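You operate a simulated robot arm through the tools that you are given. There is no shell and no other tool. Be economical: measure what you need, move in short steps, check, and stop when the job is done.

You run a simulated two-armed robot. Do the job below in one go: nothing can be reset, and whatever is moved stays where it is left.

Task
Put the clear cup with the green band in the basin of the steel sink. Push the bottom drawer of the spares cabinet shut. Push the drawer of the steel table with the heat block shut. Open the drawer of the small case, put the white bearing block from the top of the small drawer case on the small white board, then shut the drawer. Turn the yellow dial of the grease box to 4. Shut the drawer of the grey edged table. Press the five key two times. Open the lid of the dark grey box. Any order will do. Set down upright: clear cup with the green band, white bearing block.

Only the result counts: the job must be done as asked and must still hold three seconds after the hand-in. Knocking over, shifting, dropping, spilling or breaking anything else fails it. Lids that push on must go on centred and level and be pressed home; caps that screw on are set level and turned clockwise until they are tight.

Robot
Two 7-joint arms with two-finger grippers on one trunk, on a base that drives. Base frame: it is fixed to the floor where the robot stands at the start and does not move with it; the origin is under the middle of the robot, x ahead of it, y to its left, z up; the surface under the hand at the start is at about z = 860. Units: mm, rad, N and s.
The left shoulder is at the start at [60, 179, 1112], the right one opposite. With the tool pointing down near the work surface each hand reaches from about 280 to 660 mm from the robot's upright axis, wherever it stands, measured 20 degrees to its own side. Places, roughly: basin of the steel sink [-900, 1800, 800]; bottom drawer of the spares cabinet [-4500, -8400, 200]; clear cup with the green band (7x7x9 cm) [500, -100, 900]; drawer of the grey edged table [300, -4000, 800]; drawer of the small case [300, -1800, 800]; drawer of the steel table with the heat block [0, -1500, 700]; five key [500, -4400, 1100]; lid of the dark grey box [-2100, -8800, 1400]; small white board (17x12x2 cm) [-1800, -2400, 800]; white bearing block (9x3x5 cm) [200, -1900, 900]; yellow dial of the grease box [300, -2000, 900]. Payload 1.96 kg a hand.
Tool frame (each hand has its own): the origin (TCP) lies between the finger pads and is the grasp point; the fingertips stand 20 mm ahead of it; z points along the fingers, y is the line along which they close. The gripper opens to 72 mm. The gripper's body begins 38 mm behind the TCP.
Orientation is that of the tool frame in the base frame, as a unit quaternion [w, x, y, z]. With the fingers straight down and closing along the base's y, the tool's x points along the base's -x, its y along +y and its z along -z.

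Tools
- The arms move only by the tool play_rows. It takes "left_series", "right_series" or both (then of equal length, played together; a hand with none holds still); each is a list of rows, each a list of 3 entries, a list of its own where there are three numbers: the shift along the tool's x, y, z in units of 300 mm (1.0 is 300 mm), then the turn, a rotation vector about the tool's x, y, z in units of 120 degrees (1.0 is 120 degrees), then the gripper command, from -1 (shut) to 1 (fully open), values between in proportion. In form: [[[dx, dy, dz], [ax, ay, az], hand], ...]. A call has 1 to 8 rows; each row is the pose to reach, as a shift and turn from the pose commanded when the call began, along the tool's axes at that moment. A call with a number of a shift or a turn outside -1 to 1 is refused whole. A row lasts 0.2 s, in which the tool goes at most 50 mm and 0.15 rad; a call with a longer step from one row to the next is refused whole, and so is a gripper value outside its range. A pose out of reach is approached as far as the arm can. The call stops where the force on the tool passes 40 N (or 10 N more than at its start, if that is more) or the arm is blocked; 0.2 s more then pass. Each finger travels about 153 mm/s and halts on what it meets, pressing with about 25 N; the grip force reading is that of the motor and also rises with nothing between the fingers. The clock runs only during rows and for 0.2 s after the last one: add rows that repeat a pose to give the fingers time. It gives the time, the measured TCP pose, the force on the tool (base axes), the opening and the grip force at its end, in the units of the frame above (readings bear some noise), with the torque about the TCP (base axes, N m) and any sound that the robot's microphone picked up.
- Cameras (640 x 400 px; columns grow to the right, rows downward): "scene" is now at [13.1, 5.7, 1655.1]; the picture's right is [0.06, -1.00, 0.00], its down [-0.81, -0.05, -0.59] and it looks along [0.58, 0.03, -0.81] (base axes); focal length 263 px, centre (320, 200). "left" rides on the left gripper at [71, -19, -82] in its tool frame; the picture's right is [0.26, 0.97, 0.00], its down [-0.67, 0.18, -0.72] and it looks along [-0.69, 0.19, 0.70] (tool axes); focal length 280 px, centre (320, 200). "right" rides on the right gripper at [71, 19, -82] in its tool frame; the picture's right is [-0.26, 0.97, 0.00], its down [-0.67, -0.18, -0.72] and it looks along [-0.69, -0.19, 0.70] (tool axes); focal length 280 px, centre (320, 200). There is no depth. A picture from a camera that has moved, and an enlarged one, comes with that camera's place and axes in the base frame and with its lens.
- get_image(camera): a new picture of that camera. The clock stands still meanwhile.
- lift_body(by): slides the trunk up (or, below 0, down) by that many mm; the arms and the scene camera ride with it, the base frame stays. It gives what a move gives, with no picture.
- roll_base(legs): drives the robot by 1 to 6 legs, each [ahead, left, turn to the left] in mm, mm and rad, along the robot's own axes; the way and the turn of a leg run together, so that a leg with both is an arc; at most 1500 mm and 3.142 rad a leg. The arms and the cameras ride along, it lands a little off, and it stops where it bumps. It gives what a move gives.
- aim_head(pan, tilt): turns the head with the scene camera to pan (to the left, within 1.501 rad either way) and tilt (down, from -0.506 to 1.204), counted from straight ahead of the robot. It gives what a move gives.
- zoom(camera, box): a new picture of the part [left, top, right, bottom] of that camera's present view, enlarged. The clock stands still meanwhile.
- hand_in(): hands the job in; it is judged then, once.

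Go step by step. Nothing tells you exact positions but the pictures and the camera data: compare them with the known pose of the tool, close in by small moves and look again before you grip or let go. The budget is 186 turns and 174 pictures, counting those below and the enlarged ones. Unless the task says otherwise, let go and move clear before handing in.

The tools are called after "Call:" as name(argument=value, ...) on one line, values as JSON. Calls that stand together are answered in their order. play_rows: Moves the arms, as the interface text tells. Its arguments: {"type":"object","properties":{"left_series":{"type":"array","items":{"type":"array"}},"right_series":{"type":"array","items":{"type":"array"}}},"required":[]} The other tools are called the same way: lift_body (by) slides the trunk up or down; roll_base (legs) drives the base; aim_head (pan, tilt) turns the head that bears the scene camera; get_image (camera) takes a picture; zoom (camera, box) takes an enlarged picture of a part of a camera's view; hand_in () hands the job in.

At the start:

```text
time_s: 0.0
left_tool_pos: [462.4, 126.9, 1064.4]
left_ee_rot: [0.001, 0.0, 1.0, -0.001]
left_contact_force: [-0.4, 0.0, 0.1]
left_wrist_torque: [0.01, 0.0, 0.01]
left_opening: 72.0
left_grip_force: 0.0
right_tool_pos: [362.1, -172.0, 1143.5]
right_ee_rot: [0.0, 0.0, 1.0, -0.001]
right_contact_force: [0.4, 0.5, -0.1]
right_wrist_torque: [0.04, 0.0, 0.0]
right_opening: 72.0
right_grip_force: 0.1
trunk travel left (down, up): [-757.0, 233.0]
robot x, y, heading: [1.6, -0.5, -0.002]
head pan, tilt: [0.056, 0.944]
```

scene: 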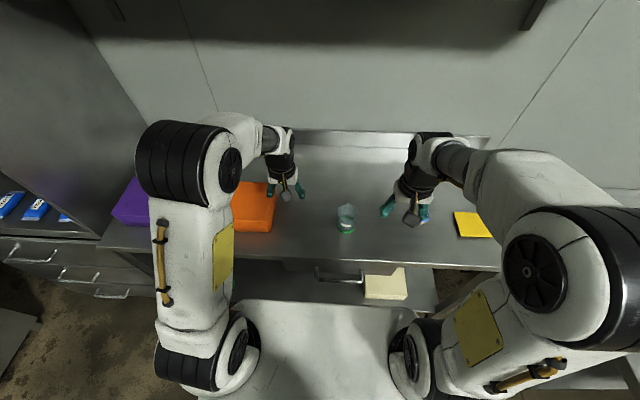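
right: 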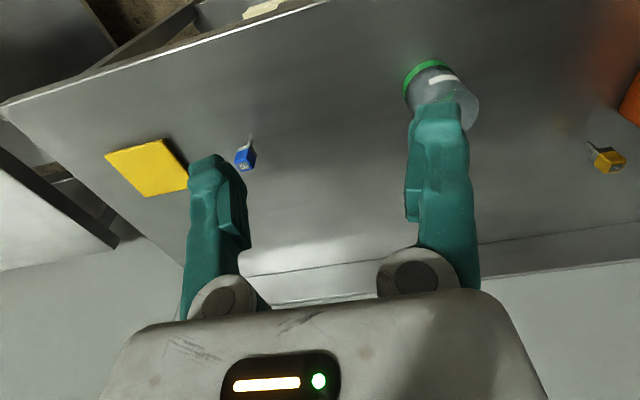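
left: 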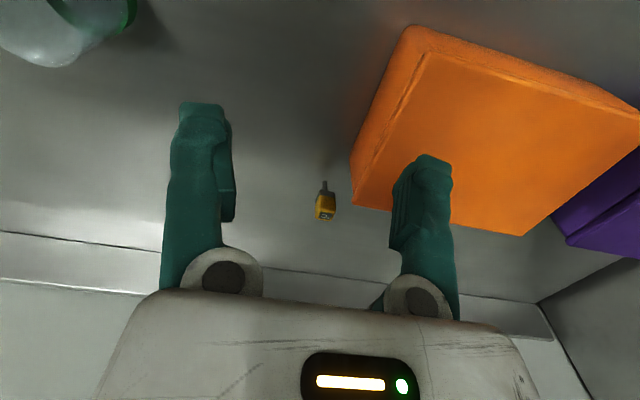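

I'll begin by looking closely at the cup, which I take to be near [475, -60, 900].

Call:
zoom(camera="scene", box=[280, 170, 410, 250])

Call:
zoom(camera="right", box=[370, 30, 530, 150])

```text
4.92 times, centred on (345, 210) of scene
camera zoom: at [13.1, 5.7, 1655.1], right [0.06, -1.0, 0.0], down [-0.81, -0.05, -0.59], along [0.58, 0.03, -0.81], focal length 1297 px, centre (197, 151)
```

zoom: 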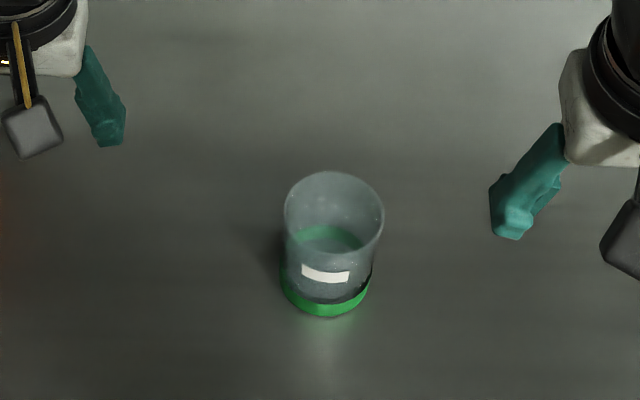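

```text
3.33 times, centred on (450, 90) of right
camera zoom: at [290.5, -152.6, 1224.5], right [0.26, 0.97, 0.0], down [0.67, -0.18, 0.72], along [0.69, -0.19, -0.7], focal length 935 px, centre (-113, 567)
```

zoom: 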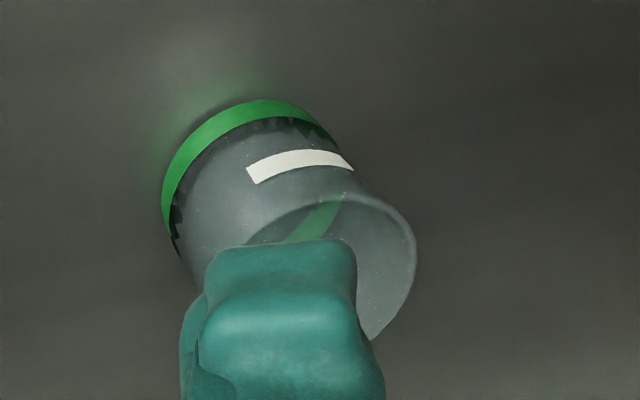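

The cup is empty, about 65 mm wide and centred at about (479, -59), rim at z≈950. I move the right hand over it and look again.

Call:
play_rows(right_series=[[[-0.078, 0.075, 0.09], [0, 0, 0], 1], [[-0.156, 0.15, 0.18], [0, 0, 0], 1], [[-0.234, 0.225, 0.27], [0, 0, 0], 1], [[-0.312, 0.3, 0.36], [0, 0, 0], 1], [[-0.39, 0.377, 0.45], [0, 0, 0], 1], [[-0.39, 0.377, 0.45], [0, 0, 0], 1]])

Call:
get_image(camera="right")

Call:
zoom(camera="scene", box=[280, 170, 410, 250])

```text
time_s: 1.4
left_tool_pos: [463.5, 124.7, 1063.9]
left_ee_rot: [0.001, 0.0, 1.0, 0.0]
left_contact_force: [-0.3, 0.0, 0.5]
left_wrist_torque: [0.0, 0.01, 0.01]
left_opening: 71.8
left_grip_force: 0.0
right_tool_pos: [479.9, -58.3, 1008.8]
right_ee_rot: [0.001, 0.0, 1.0, 0.001]
right_contact_force: [0.0, 0.3, 0.1]
right_wrist_torque: [0.03, 0.02, 0.01]
right_opening: 72.0
right_grip_force: 0.1
trunk travel left (down, up): [-757.0, 233.0]
robot x, y, heading: [-0.7, -0.1, 0.006]
head pan, tilt: [0.056, 0.944]
```

```text
168 pictures are left
camera right: at [407.7, -39.1, 1089.3], right [0.26, 0.96, 0.0], down [0.67, -0.18, 0.72], along [0.69, -0.19, -0.7], focal length 280 px, centre (320, 200)
```

right: 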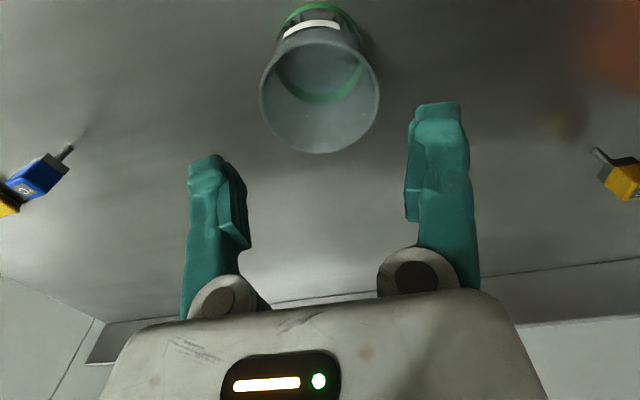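

```text
4.92 times, centred on (345, 210) of scene
camera zoom: at [12.0, 5.1, 1655.1], right [0.06, -1.0, 0.0], down [-0.81, -0.05, -0.59], along [0.59, 0.03, -0.81], focal length 1297 px, centre (197, 151)
```

zoom: 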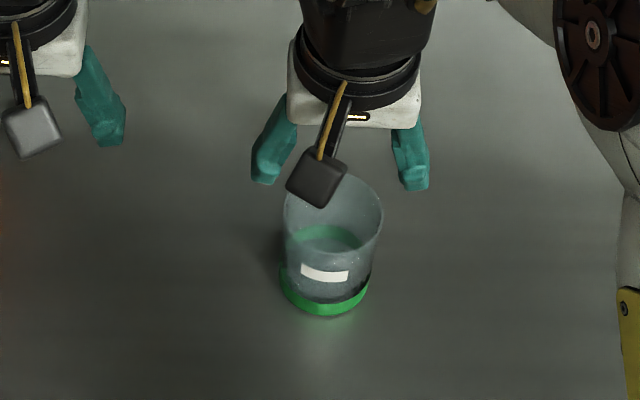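

Both views put the cup axis at about (477, -58), between the fingers. I lower partway and check.

Call:
play_rows(right_series=[[[0.006, 0.001, 0.07], [0, 0, 0], 1], [[0.006, 0.001, 0.14], [0, 0, 0], 1], [[0.006, 0.001, 0.16], [0, 0, 0], 1], [[0.006, 0.001, 0.16], [0, 0, 0], 1]])

Call:
get_image(camera="right")

```text
time_s: 2.4
left_tool_pos: [461.3, 125.5, 1063.9]
left_ee_rot: [0.0, 0.0, 1.0, 0.0]
left_contact_force: [-0.8, 0.3, -0.2]
left_wrist_torque: [0.02, -0.02, -0.02]
left_opening: 71.9
left_grip_force: 0.1
right_tool_pos: [478.2, -59.6, 960.6]
right_ee_rot: [-0.001, -0.001, 1.0, 0.0]
right_contact_force: [-0.4, -0.8, 0.1]
right_wrist_torque: [0.0, 0.0, -0.01]
right_opening: 71.9
right_grip_force: 0.0
trunk travel left (down, up): [-757.0, 233.0]
robot x, y, heading: [-5.1, -1.1, -0.004]
head pan, tilt: [0.056, 0.944]
```

```text
166 pictures are left
camera right: at [405.9, -39.6, 1041.8], right [0.26, 0.97, 0.0], down [0.67, -0.18, 0.72], along [0.69, -0.19, -0.7], focal length 280 px, centre (320, 200)
```

right: 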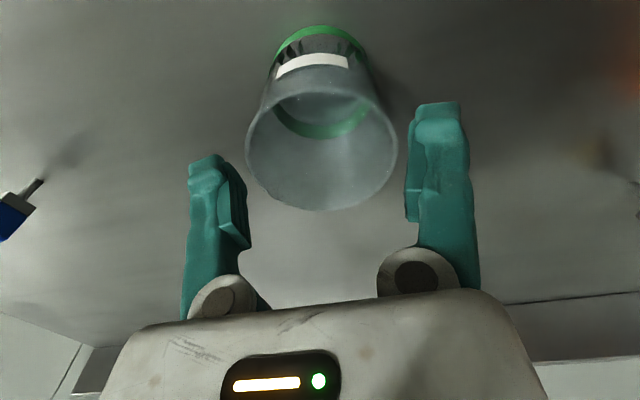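

Aligned within about 1 mm in y. I lower to grip height and close.

Call:
play_rows(right_series=[[[0.005, 0.003, 0.05], [0, 0, 0], 1], [[0.005, 0.003, 0.1], [0, 0, 0], 1], [[0.005, 0.003, 0.155], [0, 0, 0], 1], [[0.005, 0.003, 0.155], [0, 0, 0], 1], [[0.005, 0.003, 0.155], [0, 0, 0], 0.3], [[0.005, 0.003, 0.155], [0, 0, 0], -0.2], [[0.005, 0.003, 0.155], [0, 0, 0], -0.2]])

Call:
get_image(camera="right")

```text
time_s: 3.0
left_tool_pos: [461.3, 125.7, 1065.6]
left_ee_rot: [0.001, 0.0, 1.0, 0.0]
left_contact_force: [0.1, -0.6, 0.2]
left_wrist_torque: [0.01, 0.01, 0.04]
left_opening: 72.0
left_grip_force: 0.1
right_tool_pos: [478.2, -57.6, 937.4]
right_ee_rot: [0.005, -0.001, 1.0, 0.001]
right_contact_force: [-6.6, -1.0, 18.7]
right_wrist_torque: [0.08, 0.19, 0.03]
right_opening: 72.3
right_grip_force: 0.4
trunk travel left (down, up): [-757.0, 233.0]
robot x, y, heading: [-3.1, -3.5, -0.001]
head pan, tilt: [0.056, 0.944]
stopped in row 3 (right hand): the force on the tool passed its limit at 48 N (the readings are from after the stop); the commanded pose is now the measured one
```

```text
165 pictures are left
camera right: at [405.1, -39.1, 1018.3], right [0.26, 0.97, 0.01], down [0.67, -0.18, 0.72], along [0.7, -0.18, -0.69], focal length 280 px, centre (320, 200)
```

right: 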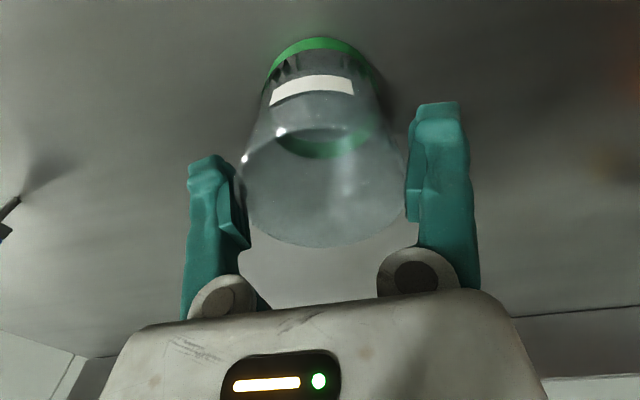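

The hand met something at 48 N and stopped. I zoom in from both cameras to see what touches.

Call:
zoom(camera="right", box=[170, 20, 490, 300])

Call:
zoom(camera="scene", box=[300, 175, 400, 240])

Call:
get_image(camera="left")

```text
1.43 times, centred on (330, 160) of right
camera zoom: at [405.1, -39.1, 1018.3], right [0.26, 0.97, 0.01], down [0.67, -0.18, 0.72], along [0.7, -0.18, -0.69], focal length 401 px, centre (306, 257)
```

zoom: 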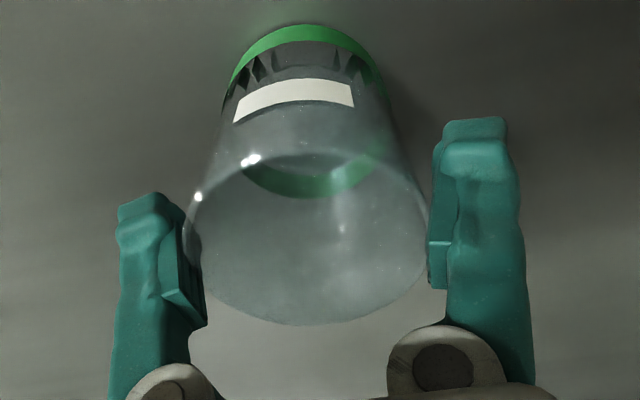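

```text
6.15 times, centred on (350, 208) of scene
camera zoom: at [10.3, 5.6, 1655.3], right [0.06, -1.0, 0.0], down [-0.81, -0.05, -0.59], along [0.59, 0.03, -0.81], focal length 1621 px, centre (135, 154)
```

zoom: 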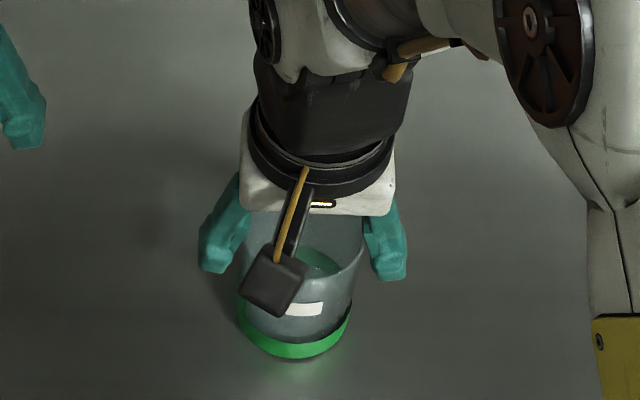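

```text
162 pictures are left
camera left: at [389.9, 106.9, 1147.1], right [-0.26, 0.97, 0.0], down [0.67, 0.18, 0.72], along [0.69, 0.19, -0.7], focal length 280 px, centre (320, 200)
```

left: 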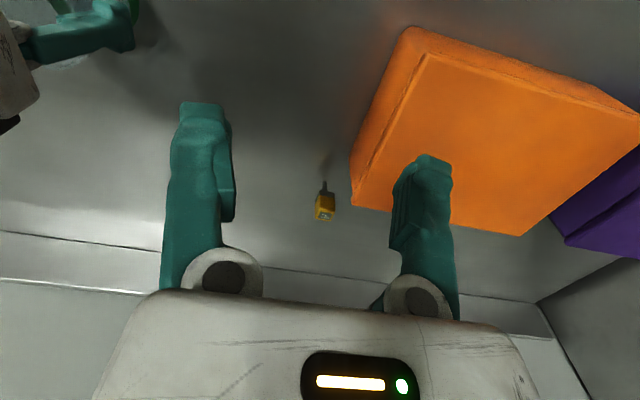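

The fingers already straddle the cup about 20 mm below its rim, jammed on tight clearance. I ease up 3 mm and close here.

Call:
play_rows(right_series=[[[0, 0, -0.01], [0, 0, 0], 1], [[0, 0, -0.01], [0, 0, 0], 0.8], [[0, 0, -0.01], [0, 0, 0], 0.4], [[0, 0, -0.01], [0, 0, 0], 0.4]])

Call:
zoom(camera="right", box=[170, 20, 490, 300])

```text
time_s: 4.0
left_tool_pos: [462.7, 127.1, 1065.1]
left_ee_rot: [0.0, 0.0, 1.0, 0.0]
left_contact_force: [0.4, 0.9, -0.9]
left_wrist_torque: [0.05, 0.0, 0.02]
left_opening: 71.9
left_grip_force: 0.2
right_tool_pos: [478.2, -58.1, 939.1]
right_ee_rot: [0.004, 0.0, 1.0, 0.001]
right_contact_force: [0.3, 1.0, -0.2]
right_wrist_torque: [-0.02, -0.01, -0.02]
right_opening: 71.7
right_grip_force: 25.4
trunk travel left (down, up): [-757.0, 233.0]
robot x, y, heading: [-0.1, -0.6, -0.006]
head pan, tilt: [0.056, 0.944]
```

```text
1.43 times, centred on (330, 160) of right
camera zoom: at [406.4, -38.9, 1019.8], right [0.26, 0.97, 0.0], down [0.67, -0.18, 0.72], along [0.7, -0.19, -0.69], focal length 401 px, centre (306, 257)
```

zoom: 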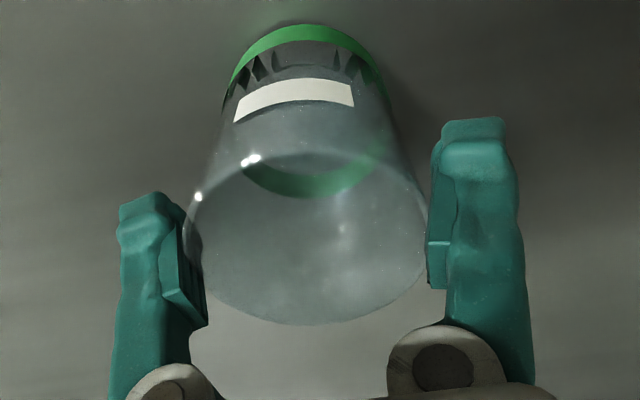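

The grip reads 71.7 mm, so the cup barely fits; releasing there later is risky. I'll open, rise and take its wall instead (one finger inside).

Call:
play_rows(right_series=[[[0, 0, 0], [0, 0, 0], 1], [[0, 0, 0], [0, 0, 0], 1], [[0, 0, -0.02], [0, 0, 0], 1], [[0, 0, -0.06], [0, 0, 0], 1], [[0, 0, -0.12], [0, 0, 0], 1], [[0, 0, -0.2], [0, 0, 0], 1], [[0, 0, -0.2], [0, 0, 0], 1]])

Call:
get_image(camera="right")

```text
time_s: 5.6
left_tool_pos: [462.7, 125.5, 1063.0]
left_ee_rot: [0.001, 0.0, 1.0, 0.0]
left_contact_force: [-0.1, -0.3, -0.3]
left_wrist_torque: [0.03, -0.02, -0.02]
left_opening: 72.0
left_grip_force: 0.0
right_tool_pos: [479.1, -59.7, 998.9]
right_ee_rot: [0.004, 0.0, 1.0, 0.0]
right_contact_force: [0.1, 0.1, 0.4]
right_wrist_torque: [-0.01, 0.05, 0.04]
right_opening: 72.1
right_grip_force: 0.1
trunk travel left (down, up): [-757.0, 233.0]
robot x, y, heading: [-0.5, 0.8, 0.003]
head pan, tilt: [0.056, 0.944]
```

```text
160 pictures are left
camera right: at [406.1, -39.7, 1080.0], right [0.26, 0.97, 0.0], down [0.67, -0.18, 0.72], along [0.7, -0.19, -0.69], focal length 280 px, centre (320, 200)
```

right: 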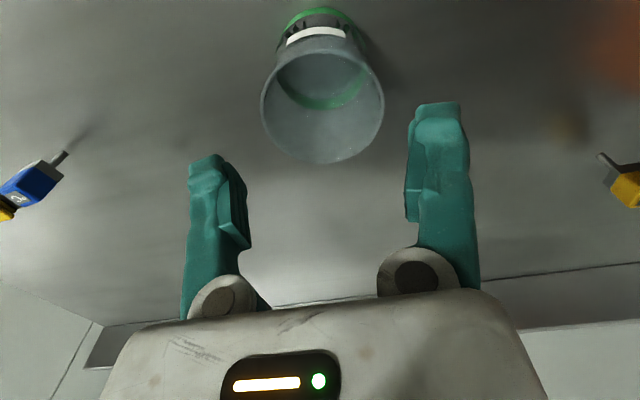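

Released cleanly. Now to the -y wall with the fingers 40 mm open, then down.

Call:
play_rows(right_series=[[[0.008, -0.1, 0], [0, 0, 0], 0.11], [[0.008, -0.107, 0.05], [0, 0, 0], 0.11], [[0.008, -0.107, 0.11], [0, 0, 0], 0.11], [[0.008, -0.107, 0.17], [0, 0, 0], 0.11], [[0.008, -0.107, 0.24], [0, 0, 0], 0.11], [[0.008, -0.107, 0.24], [0, 0, 0], 0.11]])

Call:
get_image(camera="right")

```text
time_s: 7.0
left_tool_pos: [460.9, 125.9, 1064.1]
left_ee_rot: [0.001, -0.001, 1.0, 0.001]
left_contact_force: [0.6, 0.3, 0.2]
left_wrist_torque: [0.01, 0.02, 0.02]
left_opening: 71.7
left_grip_force: 0.0
right_tool_pos: [476.2, -91.2, 925.5]
right_ee_rot: [0.004, 0.0, 1.0, 0.001]
right_contact_force: [-0.4, 0.1, -0.1]
right_wrist_torque: [0.04, -0.02, 0.0]
right_opening: 40.3
right_grip_force: 0.1
trunk travel left (down, up): [-757.0, 233.0]
robot x, y, heading: [1.1, -3.5, 0.001]
head pan, tilt: [0.056, 0.944]
```

```text
159 pictures are left
camera right: at [403.4, -71.3, 1006.8], right [0.26, 0.97, 0.0], down [0.67, -0.18, 0.72], along [0.7, -0.19, -0.69], focal length 280 px, centre (320, 200)
```

right: 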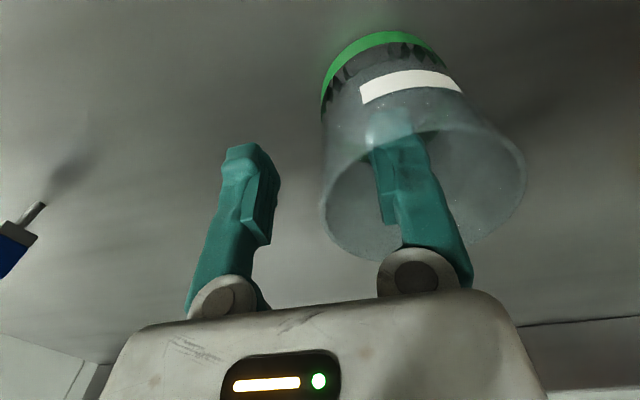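

One finger is inside, the wall sits between. I close and lift.

Call:
play_rows(right_series=[[[0, 0, 0], [0, 0, 0], -0.5], [[0, 0, 0], [0, 0, 0], -1], [[0, 0, 0], [0, 0, 0], -1], [[0, 0, -0.03], [0, 0, 0], -1], [[0, 0, -0.1], [0, 0, 0], -1], [[0, 0, -0.2], [0, 0, 0], -1], [[0, 0, -0.2], [0, 0, 0], -1]])

Call:
get_image(camera="right")

Call:
aim_head(pan=1.5, tilt=0.5)

Call:
get_image(camera="scene")

```text
time_s: 8.6
left_tool_pos: [463.4, 126.4, 1062.9]
left_ee_rot: [0.0, 0.0, 1.0, -0.001]
left_contact_force: [-0.4, 0.3, 0.5]
left_wrist_torque: [-0.01, 0.01, 0.0]
left_opening: 71.9
left_grip_force: 0.0
right_tool_pos: [478.0, -91.2, 987.1]
right_ee_rot: [0.004, 0.0, 1.0, 0.001]
right_contact_force: [0.4, -0.5, -1.1]
right_wrist_torque: [-0.03, 0.01, 0.01]
right_opening: 5.8
right_grip_force: 25.0
trunk travel left (down, up): [-757.0, 233.0]
robot x, y, heading: [0.9, -0.5, -0.004]
head pan, tilt: [0.056, 0.944]
```

```text
158 pictures are left
camera right: at [404.5, -72.0, 1066.3], right [0.26, 0.97, 0.0], down [0.67, -0.18, 0.72], along [0.7, -0.19, -0.69], focal length 280 px, centre (320, 200)
```

right: 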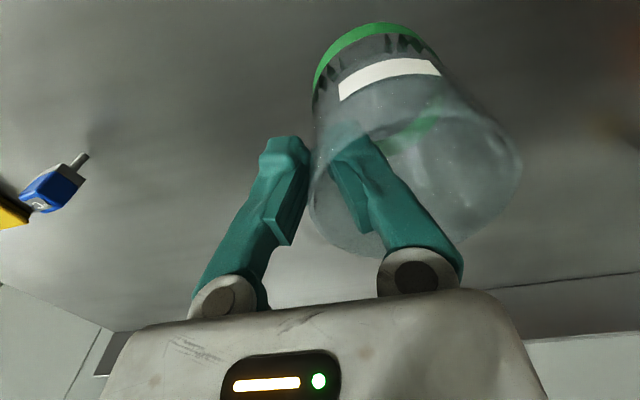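

```text
time_s: 10.2
left_tool_pos: [463.0, 125.9, 1064.8]
left_ee_rot: [0.0, 0.001, 1.0, 0.0]
left_contact_force: [-0.1, -0.4, -0.6]
left_wrist_torque: [0.03, 0.0, 0.02]
left_opening: 71.9
left_grip_force: 0.1
right_tool_pos: [476.6, -91.1, 984.9]
right_ee_rot: [0.003, 0.0, 1.0, 0.001]
right_contact_force: [-0.3, 0.3, 0.0]
right_wrist_torque: [0.03, 0.02, -0.02]
right_opening: 6.0
right_grip_force: 25.2
trunk travel left (down, up): [-757.0, 233.0]
robot x, y, heading: [2.2, -0.7, -0.002]
head pan, tilt: [1.499, 0.499]
```

```text
157 pictures are left
camera scene: at [-52.9, 92.3, 1692.2], right [1.0, -0.07, 0.0], down [-0.03, -0.48, -0.88], along [0.06, 0.88, -0.48], focal length 263 px, centre (320, 200)
```

scene: 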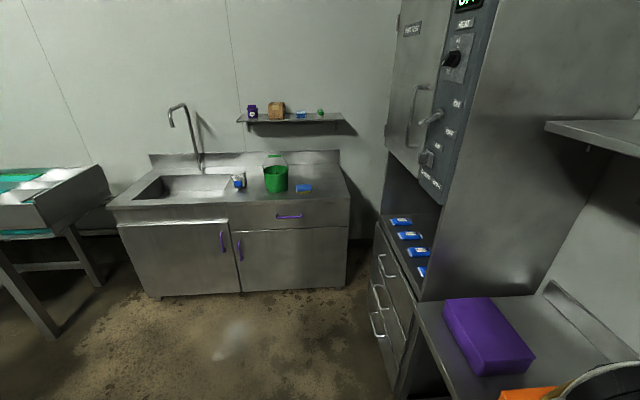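

The cup hangs firmly from its wall. The sink basin spans about x -1150…-650, y 1700…2050. I look to the right as well before driving.

Call:
aim_head(pan=-1.5, tilt=0.35)

Call:
get_image(camera="scene")

```text
time_s: 12.8
left_tool_pos: [463.1, 124.8, 1064.4]
left_ee_rot: [0.0, 0.0, 1.0, 0.0]
left_contact_force: [-0.2, -0.7, -0.3]
left_wrist_torque: [-0.03, -0.02, 0.0]
left_opening: 72.2
left_grip_force: 0.2
right_tool_pos: [477.1, -91.5, 985.7]
right_ee_rot: [0.003, 0.0, 1.0, 0.001]
right_contact_force: [-0.4, -0.2, -0.9]
right_wrist_torque: [0.02, -0.02, 0.02]
right_opening: 6.1
right_grip_force: 25.0
trunk travel left (down, up): [-757.0, 233.0]
robot x, y, heading: [0.8, -3.2, -0.003]
head pan, tilt: [-1.499, 0.351]
```

```text
156 pictures are left
camera scene: at [-52.8, -91.3, 1705.9], right [-1.0, -0.07, 0.0], down [-0.02, 0.34, -0.94], along [0.07, -0.94, -0.34], focal length 263 px, centre (320, 200)
```

scene: 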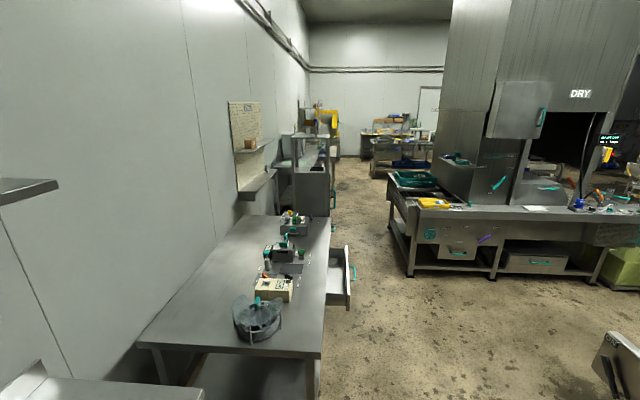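

Clear floor to the left. I back off the table, turn left and look.

Call:
roll_base(legs=[[-350, 0, 0], [0, 0, 1.57]])

Call:
aim_head(pan=0.5, tilt=0.5)

Call:
get_image(camera="scene")

```text
time_s: 18.9
left_tool_pos: [-472.2, 461.9, 1063.4]
left_ee_rot: [-0.001, -0.705, 0.709, 0.0]
left_contact_force: [0.4, 0.8, 0.4]
left_wrist_torque: [0.0, 0.0, -0.04]
left_opening: 71.9
left_grip_force: 0.2
right_tool_pos: [-254.6, 475.6, 984.5]
right_ee_rot: [0.002, -0.705, 0.709, 0.003]
right_contact_force: [0.7, -0.1, -0.3]
right_wrist_torque: [0.03, -0.03, 0.0]
right_opening: 5.9
right_grip_force: 25.2
trunk travel left (down, up): [-757.0, 233.0]
robot x, y, heading: [-349.5, -1.9, 1.567]
head pan, tilt: [-1.499, 0.351]
```

```text
time_s: 20.8
left_tool_pos: [-471.4, 462.9, 1064.2]
left_ee_rot: [0.0, -0.706, 0.708, 0.0]
left_contact_force: [0.4, 0.1, -0.7]
left_wrist_torque: [0.0, 0.02, -0.01]
left_opening: 71.9
left_grip_force: 0.0
right_tool_pos: [-254.4, 475.8, 985.2]
right_ee_rot: [0.002, -0.705, 0.709, 0.003]
right_contact_force: [0.1, -1.2, -0.3]
right_wrist_torque: [0.0, -0.03, 0.01]
right_opening: 5.9
right_grip_force: 24.9
trunk travel left (down, up): [-757.0, 233.0]
robot x, y, heading: [-347.2, 4.3, 1.562]
head pan, tilt: [0.499, 0.499]
```

```text
155 pictures are left
camera scene: at [-392.0, 21.9, 1692.2], right [0.88, 0.47, 0.0], down [0.23, -0.42, -0.88], along [-0.42, 0.77, -0.48], focal length 263 px, centre (320, 200)
```

scene: 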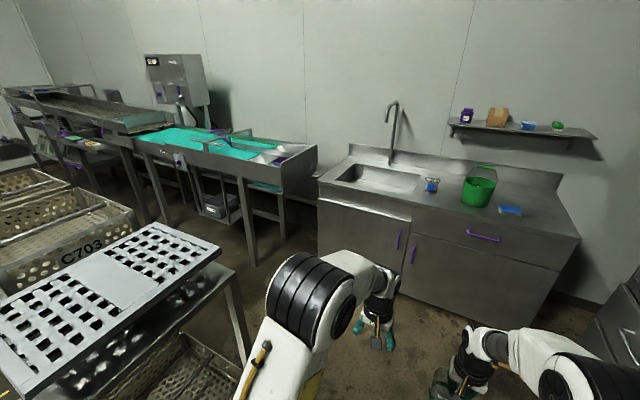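

Sink front edge is y≈1613, basin centre about (-880, 1870). I raise the cup a bit, drive up to the sink and take another look.

Call:
play_rows(right_series=[[[0, 0, -0.1], [0, 0, 0], -1], [[0, 0, -0.2], [0, 0, 0], -1], [[0, 0, -0.25], [0, 0, 0], -1]])

Call:
roll_base(legs=[[950, 0, 0], [0, 650, 0]])

Call:
aim_head(pan=-0.1, tilt=0.7)

Call:
get_image(camera="scene")

```text
time_s: 21.6
left_tool_pos: [-471.7, 463.7, 1064.7]
left_ee_rot: [0.001, -0.705, 0.709, 0.0]
left_contact_force: [-0.5, 0.0, -0.2]
left_wrist_torque: [0.03, -0.01, -0.01]
left_opening: 72.2
left_grip_force: 0.1
right_tool_pos: [-256.1, 475.6, 1061.0]
right_ee_rot: [0.002, -0.705, 0.709, 0.003]
right_contact_force: [0.2, -1.0, -0.4]
right_wrist_torque: [0.02, -0.03, 0.03]
right_opening: 6.0
right_grip_force: 24.9
trunk travel left (down, up): [-757.0, 233.0]
robot x, y, heading: [-348.9, -1.3, 1.564]
head pan, tilt: [0.499, 0.499]
```

```text
time_s: 29.7
left_tool_pos: [-1103.0, 1418.7, 1063.8]
left_ee_rot: [0.0, -0.699, 0.715, 0.0]
left_contact_force: [-0.1, -0.4, 0.3]
left_wrist_torque: [0.02, 0.03, -0.03]
left_opening: 72.0
left_grip_force: 0.1
right_tool_pos: [-888.7, 1429.7, 1060.5]
right_ee_rot: [0.002, -0.7, 0.715, 0.004]
right_contact_force: [-0.1, 0.8, -0.1]
right_wrist_torque: [0.02, -0.02, -0.03]
right_opening: 6.1
right_grip_force: 24.7
trunk travel left (down, up): [-757.0, 233.0]
robot x, y, heading: [-988.5, 957.3, 1.552]
head pan, tilt: [0.499, 0.499]
```

```text
time_s: 30.7
left_tool_pos: [-1103.6, 1420.3, 1064.1]
left_ee_rot: [0.0, -0.7, 0.714, 0.0]
left_contact_force: [-0.1, 0.1, -0.2]
left_wrist_torque: [-0.03, -0.02, 0.02]
left_opening: 71.9
left_grip_force: 0.1
right_tool_pos: [-887.5, 1430.0, 1062.1]
right_ee_rot: [0.002, -0.7, 0.715, 0.003]
right_contact_force: [0.5, -0.3, -0.2]
right_wrist_torque: [0.03, -0.02, 0.01]
right_opening: 5.9
right_grip_force: 25.1
trunk travel left (down, up): [-757.0, 233.0]
robot x, y, heading: [-986.0, 957.5, 1.549]
head pan, tilt: [-0.099, 0.7]
```

```text
154 pictures are left
camera scene: at [-977.9, 980.8, 1674.5], right [0.99, -0.12, 0.0], down [-0.08, -0.64, -0.77], along [0.09, 0.76, -0.64], focal length 263 px, centre (320, 200)
```

scene: 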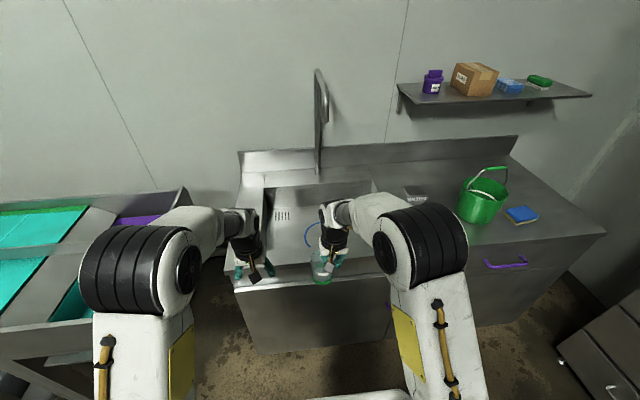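

The faucet spout stays behind y≈1950. I advance to the sink and look into the basin.

Call:
roll_base(legs=[[290, 0, 0.02]])

Call:
aim_head(pan=-0.1, tilt=0.85)

Call:
get_image(camera="scene")

Call:
get_image(camera="right")

```text
time_s: 32.7
left_tool_pos: [-1110.0, 1703.6, 1064.5]
left_ee_rot: [0.001, 0.708, -0.707, 0.0]
left_contact_force: [-1.0, 0.0, 0.3]
left_wrist_torque: [-0.01, 0.02, 0.0]
left_opening: 71.9
left_grip_force: 0.1
right_tool_pos: [-895.2, 1718.3, 1060.8]
right_ee_rot: [-0.002, 0.708, -0.706, -0.004]
right_contact_force: [0.6, -0.6, -1.7]
right_wrist_torque: [-0.01, -0.02, -0.01]
right_opening: 6.0
right_grip_force: 25.2
trunk travel left (down, up): [-757.0, 233.0]
robot x, y, heading: [-980.3, 1240.6, 1.571]
head pan, tilt: [-0.099, 0.7]
```

```text
time_s: 33.4
left_tool_pos: [-1109.4, 1704.7, 1065.0]
left_ee_rot: [-0.001, -0.707, 0.707, 0.0]
left_contact_force: [-0.1, 0.4, 0.1]
left_wrist_torque: [0.0, -0.01, 0.01]
left_opening: 72.1
left_grip_force: 0.0
right_tool_pos: [-894.8, 1718.8, 1061.5]
right_ee_rot: [-0.003, 0.708, -0.707, -0.003]
right_contact_force: [0.1, 0.3, -0.4]
right_wrist_torque: [-0.02, -0.01, -0.01]
right_opening: 5.9
right_grip_force: 24.7
trunk travel left (down, up): [-757.0, 233.0]
robot x, y, heading: [-984.7, 1245.2, 1.567]
head pan, tilt: [-0.099, 0.85]
```

```text
153 pictures are left
camera scene: at [-976.1, 1262.5, 1662.3], right [1.0, -0.1, 0.0], down [-0.07, -0.75, -0.66], along [0.07, 0.66, -0.75], focal length 263 px, centre (320, 200)
```

scene: 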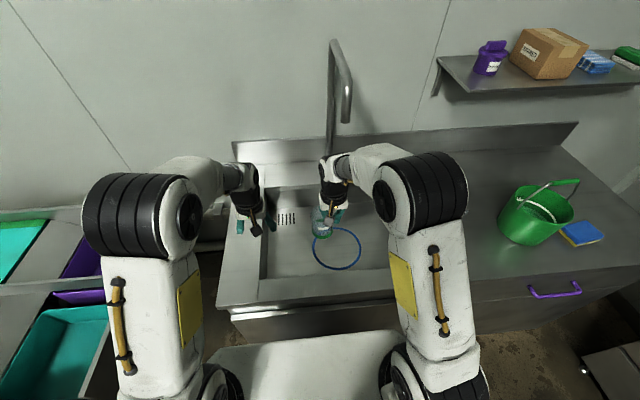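

```text
152 pictures are left
camera right: at [-915.0, 1647.7, 1141.2], right [-0.97, 0.26, 0.0], down [0.18, 0.67, 0.72], along [0.19, 0.7, -0.69], focal length 280 px, centre (320, 200)
```

right: 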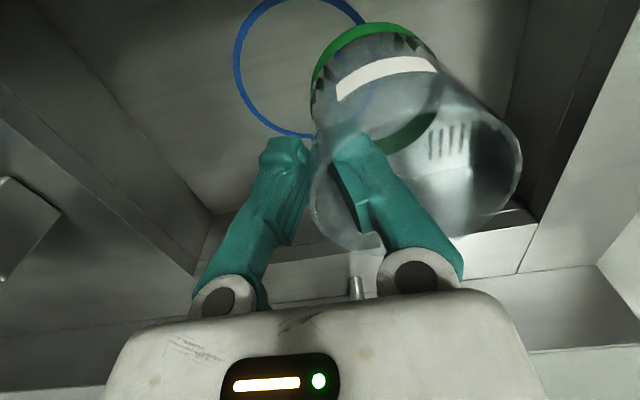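

A blue ring lies in the basin at about (-855, 1770). I zoom in to see whether it is a mark.

Call:
zoom(camera="scene", box=[250, 180, 400, 300])

```text
3.33 times, centred on (325, 240) of scene
camera zoom: at [-976.1, 1262.5, 1662.3], right [1.0, -0.1, 0.0], down [-0.07, -0.75, -0.66], along [0.07, 0.66, -0.75], focal length 878 px, centre (303, 67)
```

zoom: 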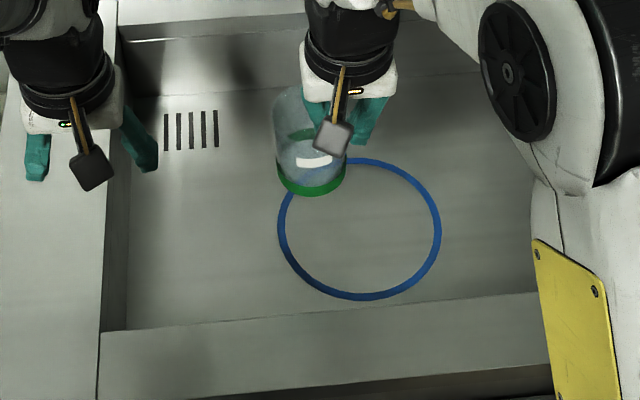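

It is a flat painted ring on the basin floor, so I'll put the cup in its centre. I move above it and descend partway.

Call:
play_rows(right_series=[[[-0.09, -0.115, 0], [0, 0, 0], -1], [[-0.187, -0.233, 0], [0, 0, 0], -1], [[-0.187, -0.233, 0.15], [0, 0, 0], -1], [[-0.187, -0.233, 0.3], [0, 0, 0], -1], [[-0.187, -0.233, 0.45], [0, 0, 0], -1], [[-0.187, -0.233, 0.53], [0, 0, 0], -1], [[-0.187, -0.233, 0.53], [0, 0, 0], -1]])

Call:
zoom(camera="scene", box=[250, 180, 400, 300])

Call:
get_image(camera="right")

```text
time_s: 35.0
left_tool_pos: [-1109.7, 1704.7, 1063.9]
left_ee_rot: [0.0, 0.707, -0.707, -0.001]
left_contact_force: [-0.3, 0.5, 0.0]
left_wrist_torque: [0.01, 0.0, 0.01]
left_opening: 72.0
left_grip_force: 0.1
right_tool_pos: [-826.7, 1778.0, 900.0]
right_ee_rot: [0.003, -0.707, 0.707, 0.004]
right_contact_force: [-0.2, -1.2, -0.3]
right_wrist_torque: [-0.04, -0.01, 0.02]
right_opening: 6.3
right_grip_force: 25.1
trunk travel left (down, up): [-757.0, 233.0]
robot x, y, heading: [-983.7, 1239.5, 1.574]
head pan, tilt: [-0.099, 0.85]
```

```text
3.33 times, centred on (325, 240) of scene
camera zoom: at [-975.9, 1261.5, 1662.3], right [1.0, -0.1, 0.0], down [-0.07, -0.75, -0.66], along [0.07, 0.66, -0.75], focal length 878 px, centre (303, 67)
```

zoom: 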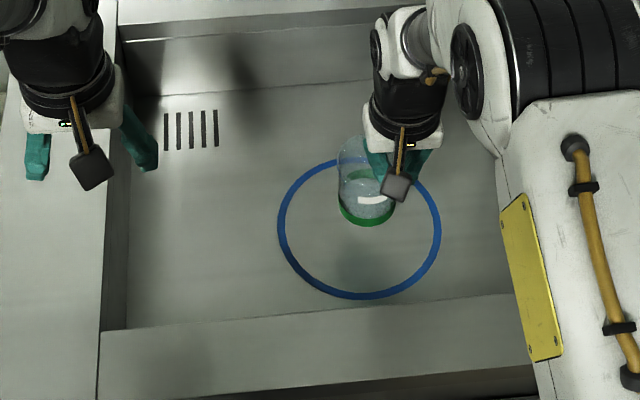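

```text
149 pictures are left
camera right: at [-846.4, 1705.7, 980.9], right [-0.97, 0.26, 0.0], down [0.18, 0.67, 0.72], along [0.19, 0.7, -0.69], focal length 280 px, centre (320, 200)
```

right: 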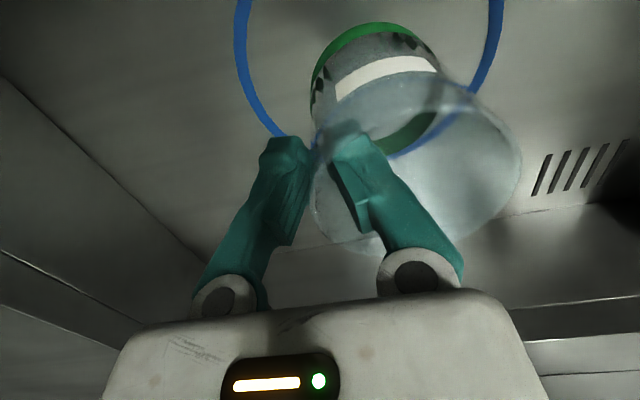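

The cup bottom is still well above the floor. Down another 55 mm and check.

Call:
play_rows(right_series=[[[-0.02, 0, 0.06], [0, 0, 0], -1], [[-0.04, 0, 0.12], [0, 0, 0], -1], [[-0.04, 0, 0.18], [0, 0, 0], -1], [[-0.04, 0, 0.18], [0, 0, 0], -1]])

Call:
zoom(camera="scene", box=[250, 180, 400, 300])

Call:
get_image(camera="right")

```text
time_s: 36.0
left_tool_pos: [-1110.2, 1704.3, 1064.7]
left_ee_rot: [0.0, 0.707, -0.707, 0.0]
left_contact_force: [-0.3, -0.3, 1.2]
left_wrist_torque: [-0.03, 0.0, -0.01]
left_opening: 71.9
left_grip_force: 0.1
right_tool_pos: [-827.0, 1788.9, 847.7]
right_ee_rot: [-0.002, 0.708, -0.706, -0.003]
right_contact_force: [0.1, 0.2, -0.9]
right_wrist_torque: [0.0, 0.06, 0.0]
right_opening: 6.0
right_grip_force: 24.9
trunk travel left (down, up): [-757.0, 233.0]
robot x, y, heading: [-983.7, 1243.6, 1.574]
head pan, tilt: [-0.099, 0.85]
```

```text
3.33 times, centred on (325, 240) of scene
camera zoom: at [-976.1, 1261.7, 1662.3], right [1.0, -0.1, 0.0], down [-0.07, -0.75, -0.66], along [0.07, 0.66, -0.75], focal length 878 px, centre (303, 67)
```

zoom: 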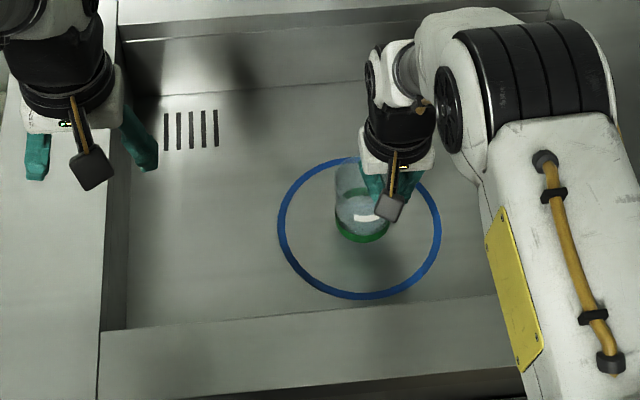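

```text
147 pictures are left
camera right: at [-846.9, 1717.0, 927.5], right [-0.97, 0.26, 0.0], down [0.18, 0.67, 0.72], along [0.19, 0.7, -0.69], focal length 280 px, centre (320, 200)
```

right: 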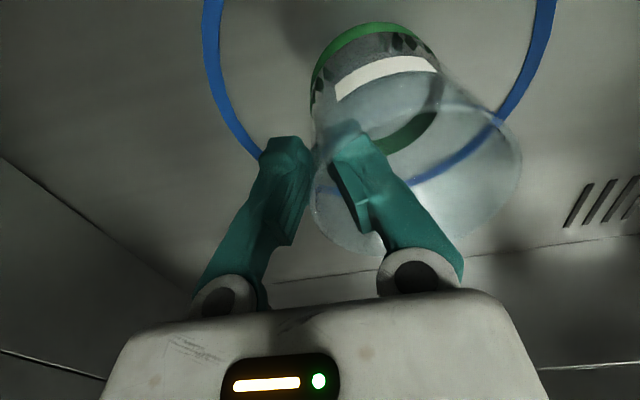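

The shadow tells the floor is near z≈715. I go down 40 mm more, shifting toward the ring centre (-849, 1819).

Call:
play_rows(right_series=[[[-0.04, -0.02, 0.03], [0, 0, 0], -1], [[-0.08, -0.035, 0.07], [0, 0, 0], -1], [[-0.09, -0.035, 0.11], [0, 0, 0], -1], [[-0.09, -0.035, 0.14], [0, 0, 0], -1], [[-0.09, -0.035, 0.14], [0, 0, 0], -1]])

Call:
zoom(camera="scene", box=[280, 200, 380, 270])

Call:
get_image(camera="right")

```text
time_s: 37.2
left_tool_pos: [-1111.2, 1702.3, 1064.9]
left_ee_rot: [-0.001, 0.707, -0.707, -0.001]
left_contact_force: [-0.9, 0.4, 0.7]
left_wrist_torque: [-0.01, -0.01, 0.0]
left_opening: 71.8
left_grip_force: 0.0
right_tool_pos: [-815.5, 1813.6, 807.6]
right_ee_rot: [-0.003, 0.708, -0.707, -0.004]
right_contact_force: [1.0, 0.7, 19.5]
right_wrist_torque: [0.16, 0.05, -0.01]
right_opening: 6.2
right_grip_force: 25.3
trunk travel left (down, up): [-757.0, 233.0]
robot x, y, heading: [-987.3, 1242.6, 1.568]
head pan, tilt: [-0.099, 0.85]
```

```text
5.71 times, centred on (330, 235) of scene
camera zoom: at [-976.8, 1258.7, 1662.3], right [1.0, -0.1, 0.0], down [-0.07, -0.75, -0.66], along [0.07, 0.66, -0.75], focal length 1505 px, centre (263, 0)
```

zoom: 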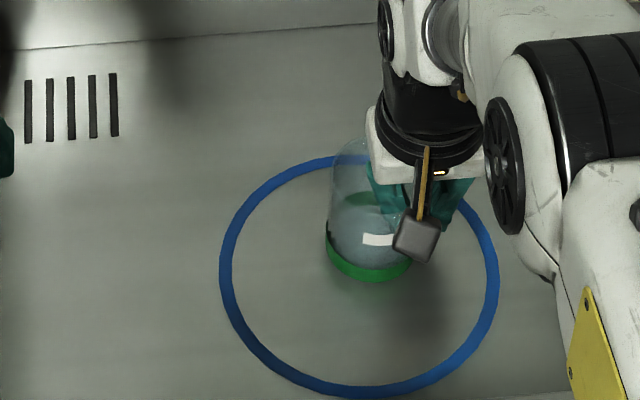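

```text
145 pictures are left
camera right: at [-835.8, 1742.2, 888.2], right [-0.97, 0.26, 0.0], down [0.18, 0.67, 0.72], along [0.19, 0.7, -0.69], focal length 280 px, centre (320, 200)
```

right: 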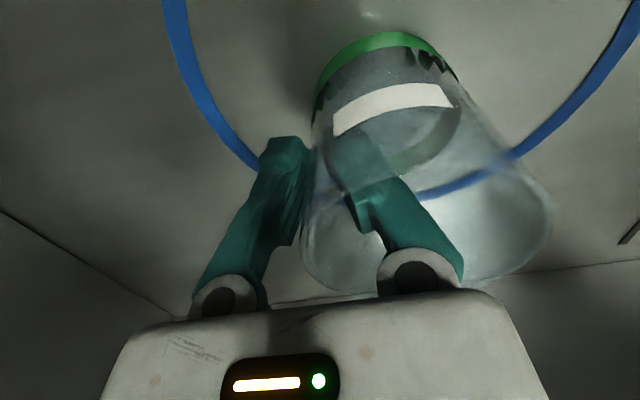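

The cup stands on the basin floor inside the ring (upward force 19 N). I relieve slightly, open and rise.

Call:
play_rows(right_series=[[[0, 0, -0.008], [0, 0, 0], -1], [[0, 0, -0.008], [0, 0, 0], -0.4], [[0, 0, -0.008], [0, 0, 0], 0.0], [[0, 0, -0.008], [0, 0, 0], 0.0], [[0, 0, -0.1], [0, 0, 0], 0.0], [[0, 0, -0.25], [0, 0, 0], 0.0], [[0, 0, -0.4], [0, 0, 0], 0.0], [[0, 0, -0.5], [0, 0, 0], 0.0]])

Call:
zoom(camera="scene", box=[280, 200, 380, 270])

```text
time_s: 39.0
left_tool_pos: [-1109.2, 1704.4, 1064.2]
left_ee_rot: [0.0, 0.707, -0.707, 0.0]
left_contact_force: [-1.0, -0.1, -0.6]
left_wrist_torque: [-0.01, 0.0, 0.04]
left_opening: 72.3
left_grip_force: 0.1
right_tool_pos: [-813.5, 1813.0, 956.1]
right_ee_rot: [-0.002, 0.708, -0.706, -0.003]
right_contact_force: [0.4, 0.3, 0.1]
right_wrist_torque: [-0.01, 0.0, 0.01]
right_opening: 35.9
right_grip_force: 0.0
trunk travel left (down, up): [-757.0, 233.0]
robot x, y, heading: [-985.2, 1239.1, 1.571]
head pan, tilt: [-0.099, 0.85]
```

```text
5.71 times, centred on (330, 235) of scene
camera zoom: at [-976.2, 1261.1, 1662.2], right [1.0, -0.1, 0.0], down [-0.07, -0.75, -0.66], along [0.07, 0.66, -0.75], focal length 1505 px, centre (263, 0)
```

zoom: 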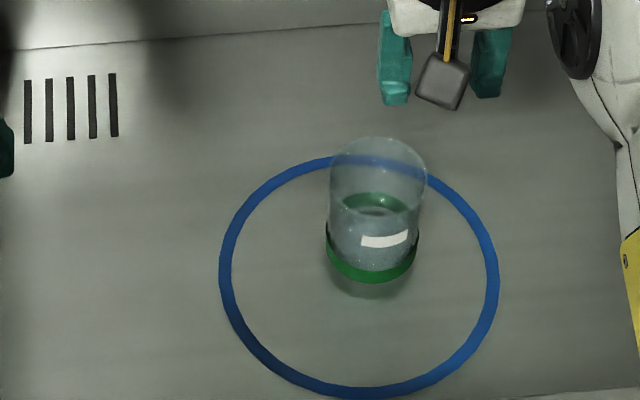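

The cup stands upright in the basin. Next is the steel table drawer: I raise the hand, back away, turn and drive towards y≈-1480.

Call:
play_rows(right_series=[[[0.1, 0, -0.1], [0, 0, 0], 0.0], [[0.2, 0.0, -0.2], [0, 0, 0], 0.0], [[0.3, 0, -0.3], [0, 0, 0], -1.0], [[0.4, 0, -0.4], [0, 0, 0], -1.0], [[0.45, 0, -0.45], [0, 0, 0], -1.0]])

Call:
roll_base(legs=[[-250, 0, 0], [0, -480, 0], [0, 0, -1.571], [0, -1300, 0]])

Call:
aim_head(pan=-1.2, tilt=0.5)

Call:
get_image(camera="scene")

```text
time_s: 40.2
left_tool_pos: [-1109.9, 1703.9, 1064.8]
left_ee_rot: [0.0, -0.707, 0.707, 0.001]
left_contact_force: [-0.7, 0.5, 0.0]
left_wrist_torque: [-0.02, 0.02, 0.0]
left_opening: 71.9
left_grip_force: 0.0
right_tool_pos: [-812.7, 1677.1, 1090.7]
right_ee_rot: [-0.002, 0.708, -0.706, -0.003]
right_contact_force: [0.7, 0.0, -0.5]
right_wrist_torque: [0.0, 0.01, -0.01]
right_opening: 0.0
right_grip_force: 25.1
trunk travel left (down, up): [-757.0, 233.0]
robot x, y, heading: [-985.6, 1240.2, 1.57]
head pan, tilt: [-0.099, 0.85]
```

```text
time_s: 54.5
left_tool_pos: [-94.1, -196.5, 1065.2]
left_ee_rot: [0.001, 0.025, 1.0, 0.0]
left_contact_force: [0.2, 0.5, 0.4]
left_wrist_torque: [-0.01, 0.02, -0.01]
left_opening: 71.9
left_grip_force: 0.0
right_tool_pos: [-135.0, -492.0, 1090.3]
right_ee_rot: [0.003, 0.024, 1.0, 0.001]
right_contact_force: [0.4, -0.6, 0.0]
right_wrist_torque: [0.02, 0.01, -0.01]
right_opening: 0.0
right_grip_force: 25.2
trunk travel left (down, up): [-757.0, 233.0]
robot x, y, heading: [-558.1, -303.9, -0.048]
head pan, tilt: [-0.099, 0.85]
```

```text
time_s: 55.9
left_tool_pos: [-95.0, -197.7, 1064.4]
left_ee_rot: [0.0, 0.025, 1.0, 0.0]
left_contact_force: [-0.6, 0.5, 0.1]
left_wrist_torque: [-0.02, -0.04, -0.04]
left_opening: 72.0
left_grip_force: 0.0
right_tool_pos: [-135.6, -492.2, 1089.7]
right_ee_rot: [0.004, 0.024, 1.0, 0.001]
right_contact_force: [0.3, -0.3, -0.2]
right_wrist_torque: [0.03, 0.01, -0.03]
right_opening: 0.0
right_grip_force: 24.5
trunk travel left (down, up): [-757.0, 233.0]
robot x, y, heading: [-561.5, -296.5, -0.053]
head pan, tilt: [-1.201, 0.499]
```

```text
143 pictures are left
camera scene: at [-593.6, -381.3, 1692.2], right [-0.95, -0.32, 0.0], down [-0.15, 0.45, -0.88], along [0.28, -0.83, -0.48], focal length 263 px, centre (320, 200)
```

scene: 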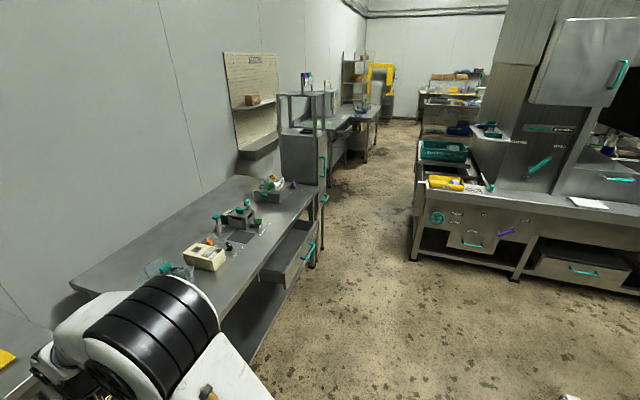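

The open drawer's handle is near (-170, -1470, 720). I straighten up and move alongside so the right hand faces it.

Call:
roll_base(legs=[[0, 0, 0.05], [0, -1030, 0]])

Call:
aim_head(pan=-0.3, tilt=0.9)

Call:
get_image(camera="scene")

```text
time_s: 61.6
left_tool_pos: [-99.8, -1199.5, 1065.2]
left_ee_rot: [-0.001, -0.002, 1.0, 0.0]
left_contact_force: [1.1, 0.1, -1.0]
left_wrist_torque: [0.0, 0.0, 0.02]
left_opening: 72.1
left_grip_force: 0.1
right_tool_pos: [-122.8, -1496.4, 1090.5]
right_ee_rot: [0.003, -0.003, 1.0, 0.001]
right_contact_force: [0.9, 0.0, -0.3]
right_wrist_torque: [-0.02, -0.01, 0.0]
right_opening: 0.1
right_grip_force: 24.8
trunk travel left (down, up): [-757.0, 233.0]
robot x, y, heading: [-561.6, -1328.4, 0.002]
head pan, tilt: [-1.201, 0.499]
```

```text
time_s: 62.8
left_tool_pos: [-98.6, -1199.9, 1063.6]
left_ee_rot: [0.0, -0.001, 1.0, 0.0]
left_contact_force: [0.4, 0.0, -0.7]
left_wrist_torque: [-0.04, -0.02, 0.01]
left_opening: 72.0
left_grip_force: 0.1
right_tool_pos: [-123.8, -1496.7, 1089.6]
right_ee_rot: [0.004, -0.002, 1.0, 0.002]
right_contact_force: [-0.3, -0.3, -1.1]
right_wrist_torque: [0.01, -0.03, 0.0]
right_opening: 0.1
right_grip_force: 24.9
trunk travel left (down, up): [-757.0, 233.0]
robot x, y, heading: [-559.6, -1332.6, 0.001]
head pan, tilt: [-0.3, 0.901]
```

```text
142 pictures are left
camera scene: at [-548.4, -1347.8, 1658.4], right [-0.29, -0.96, 0.0], down [-0.75, 0.23, -0.62], along [0.59, -0.18, -0.78], focal length 263 px, centre (320, 200)
```

scene: 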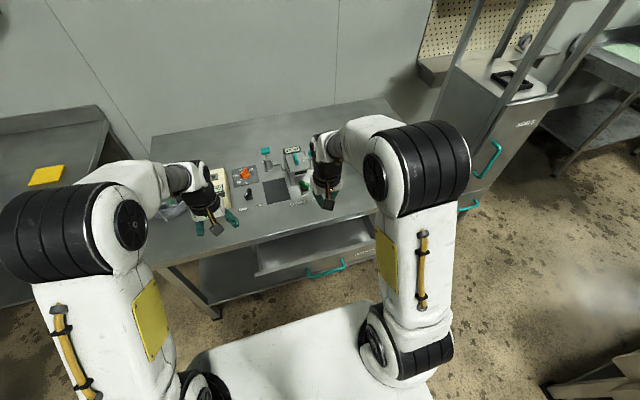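

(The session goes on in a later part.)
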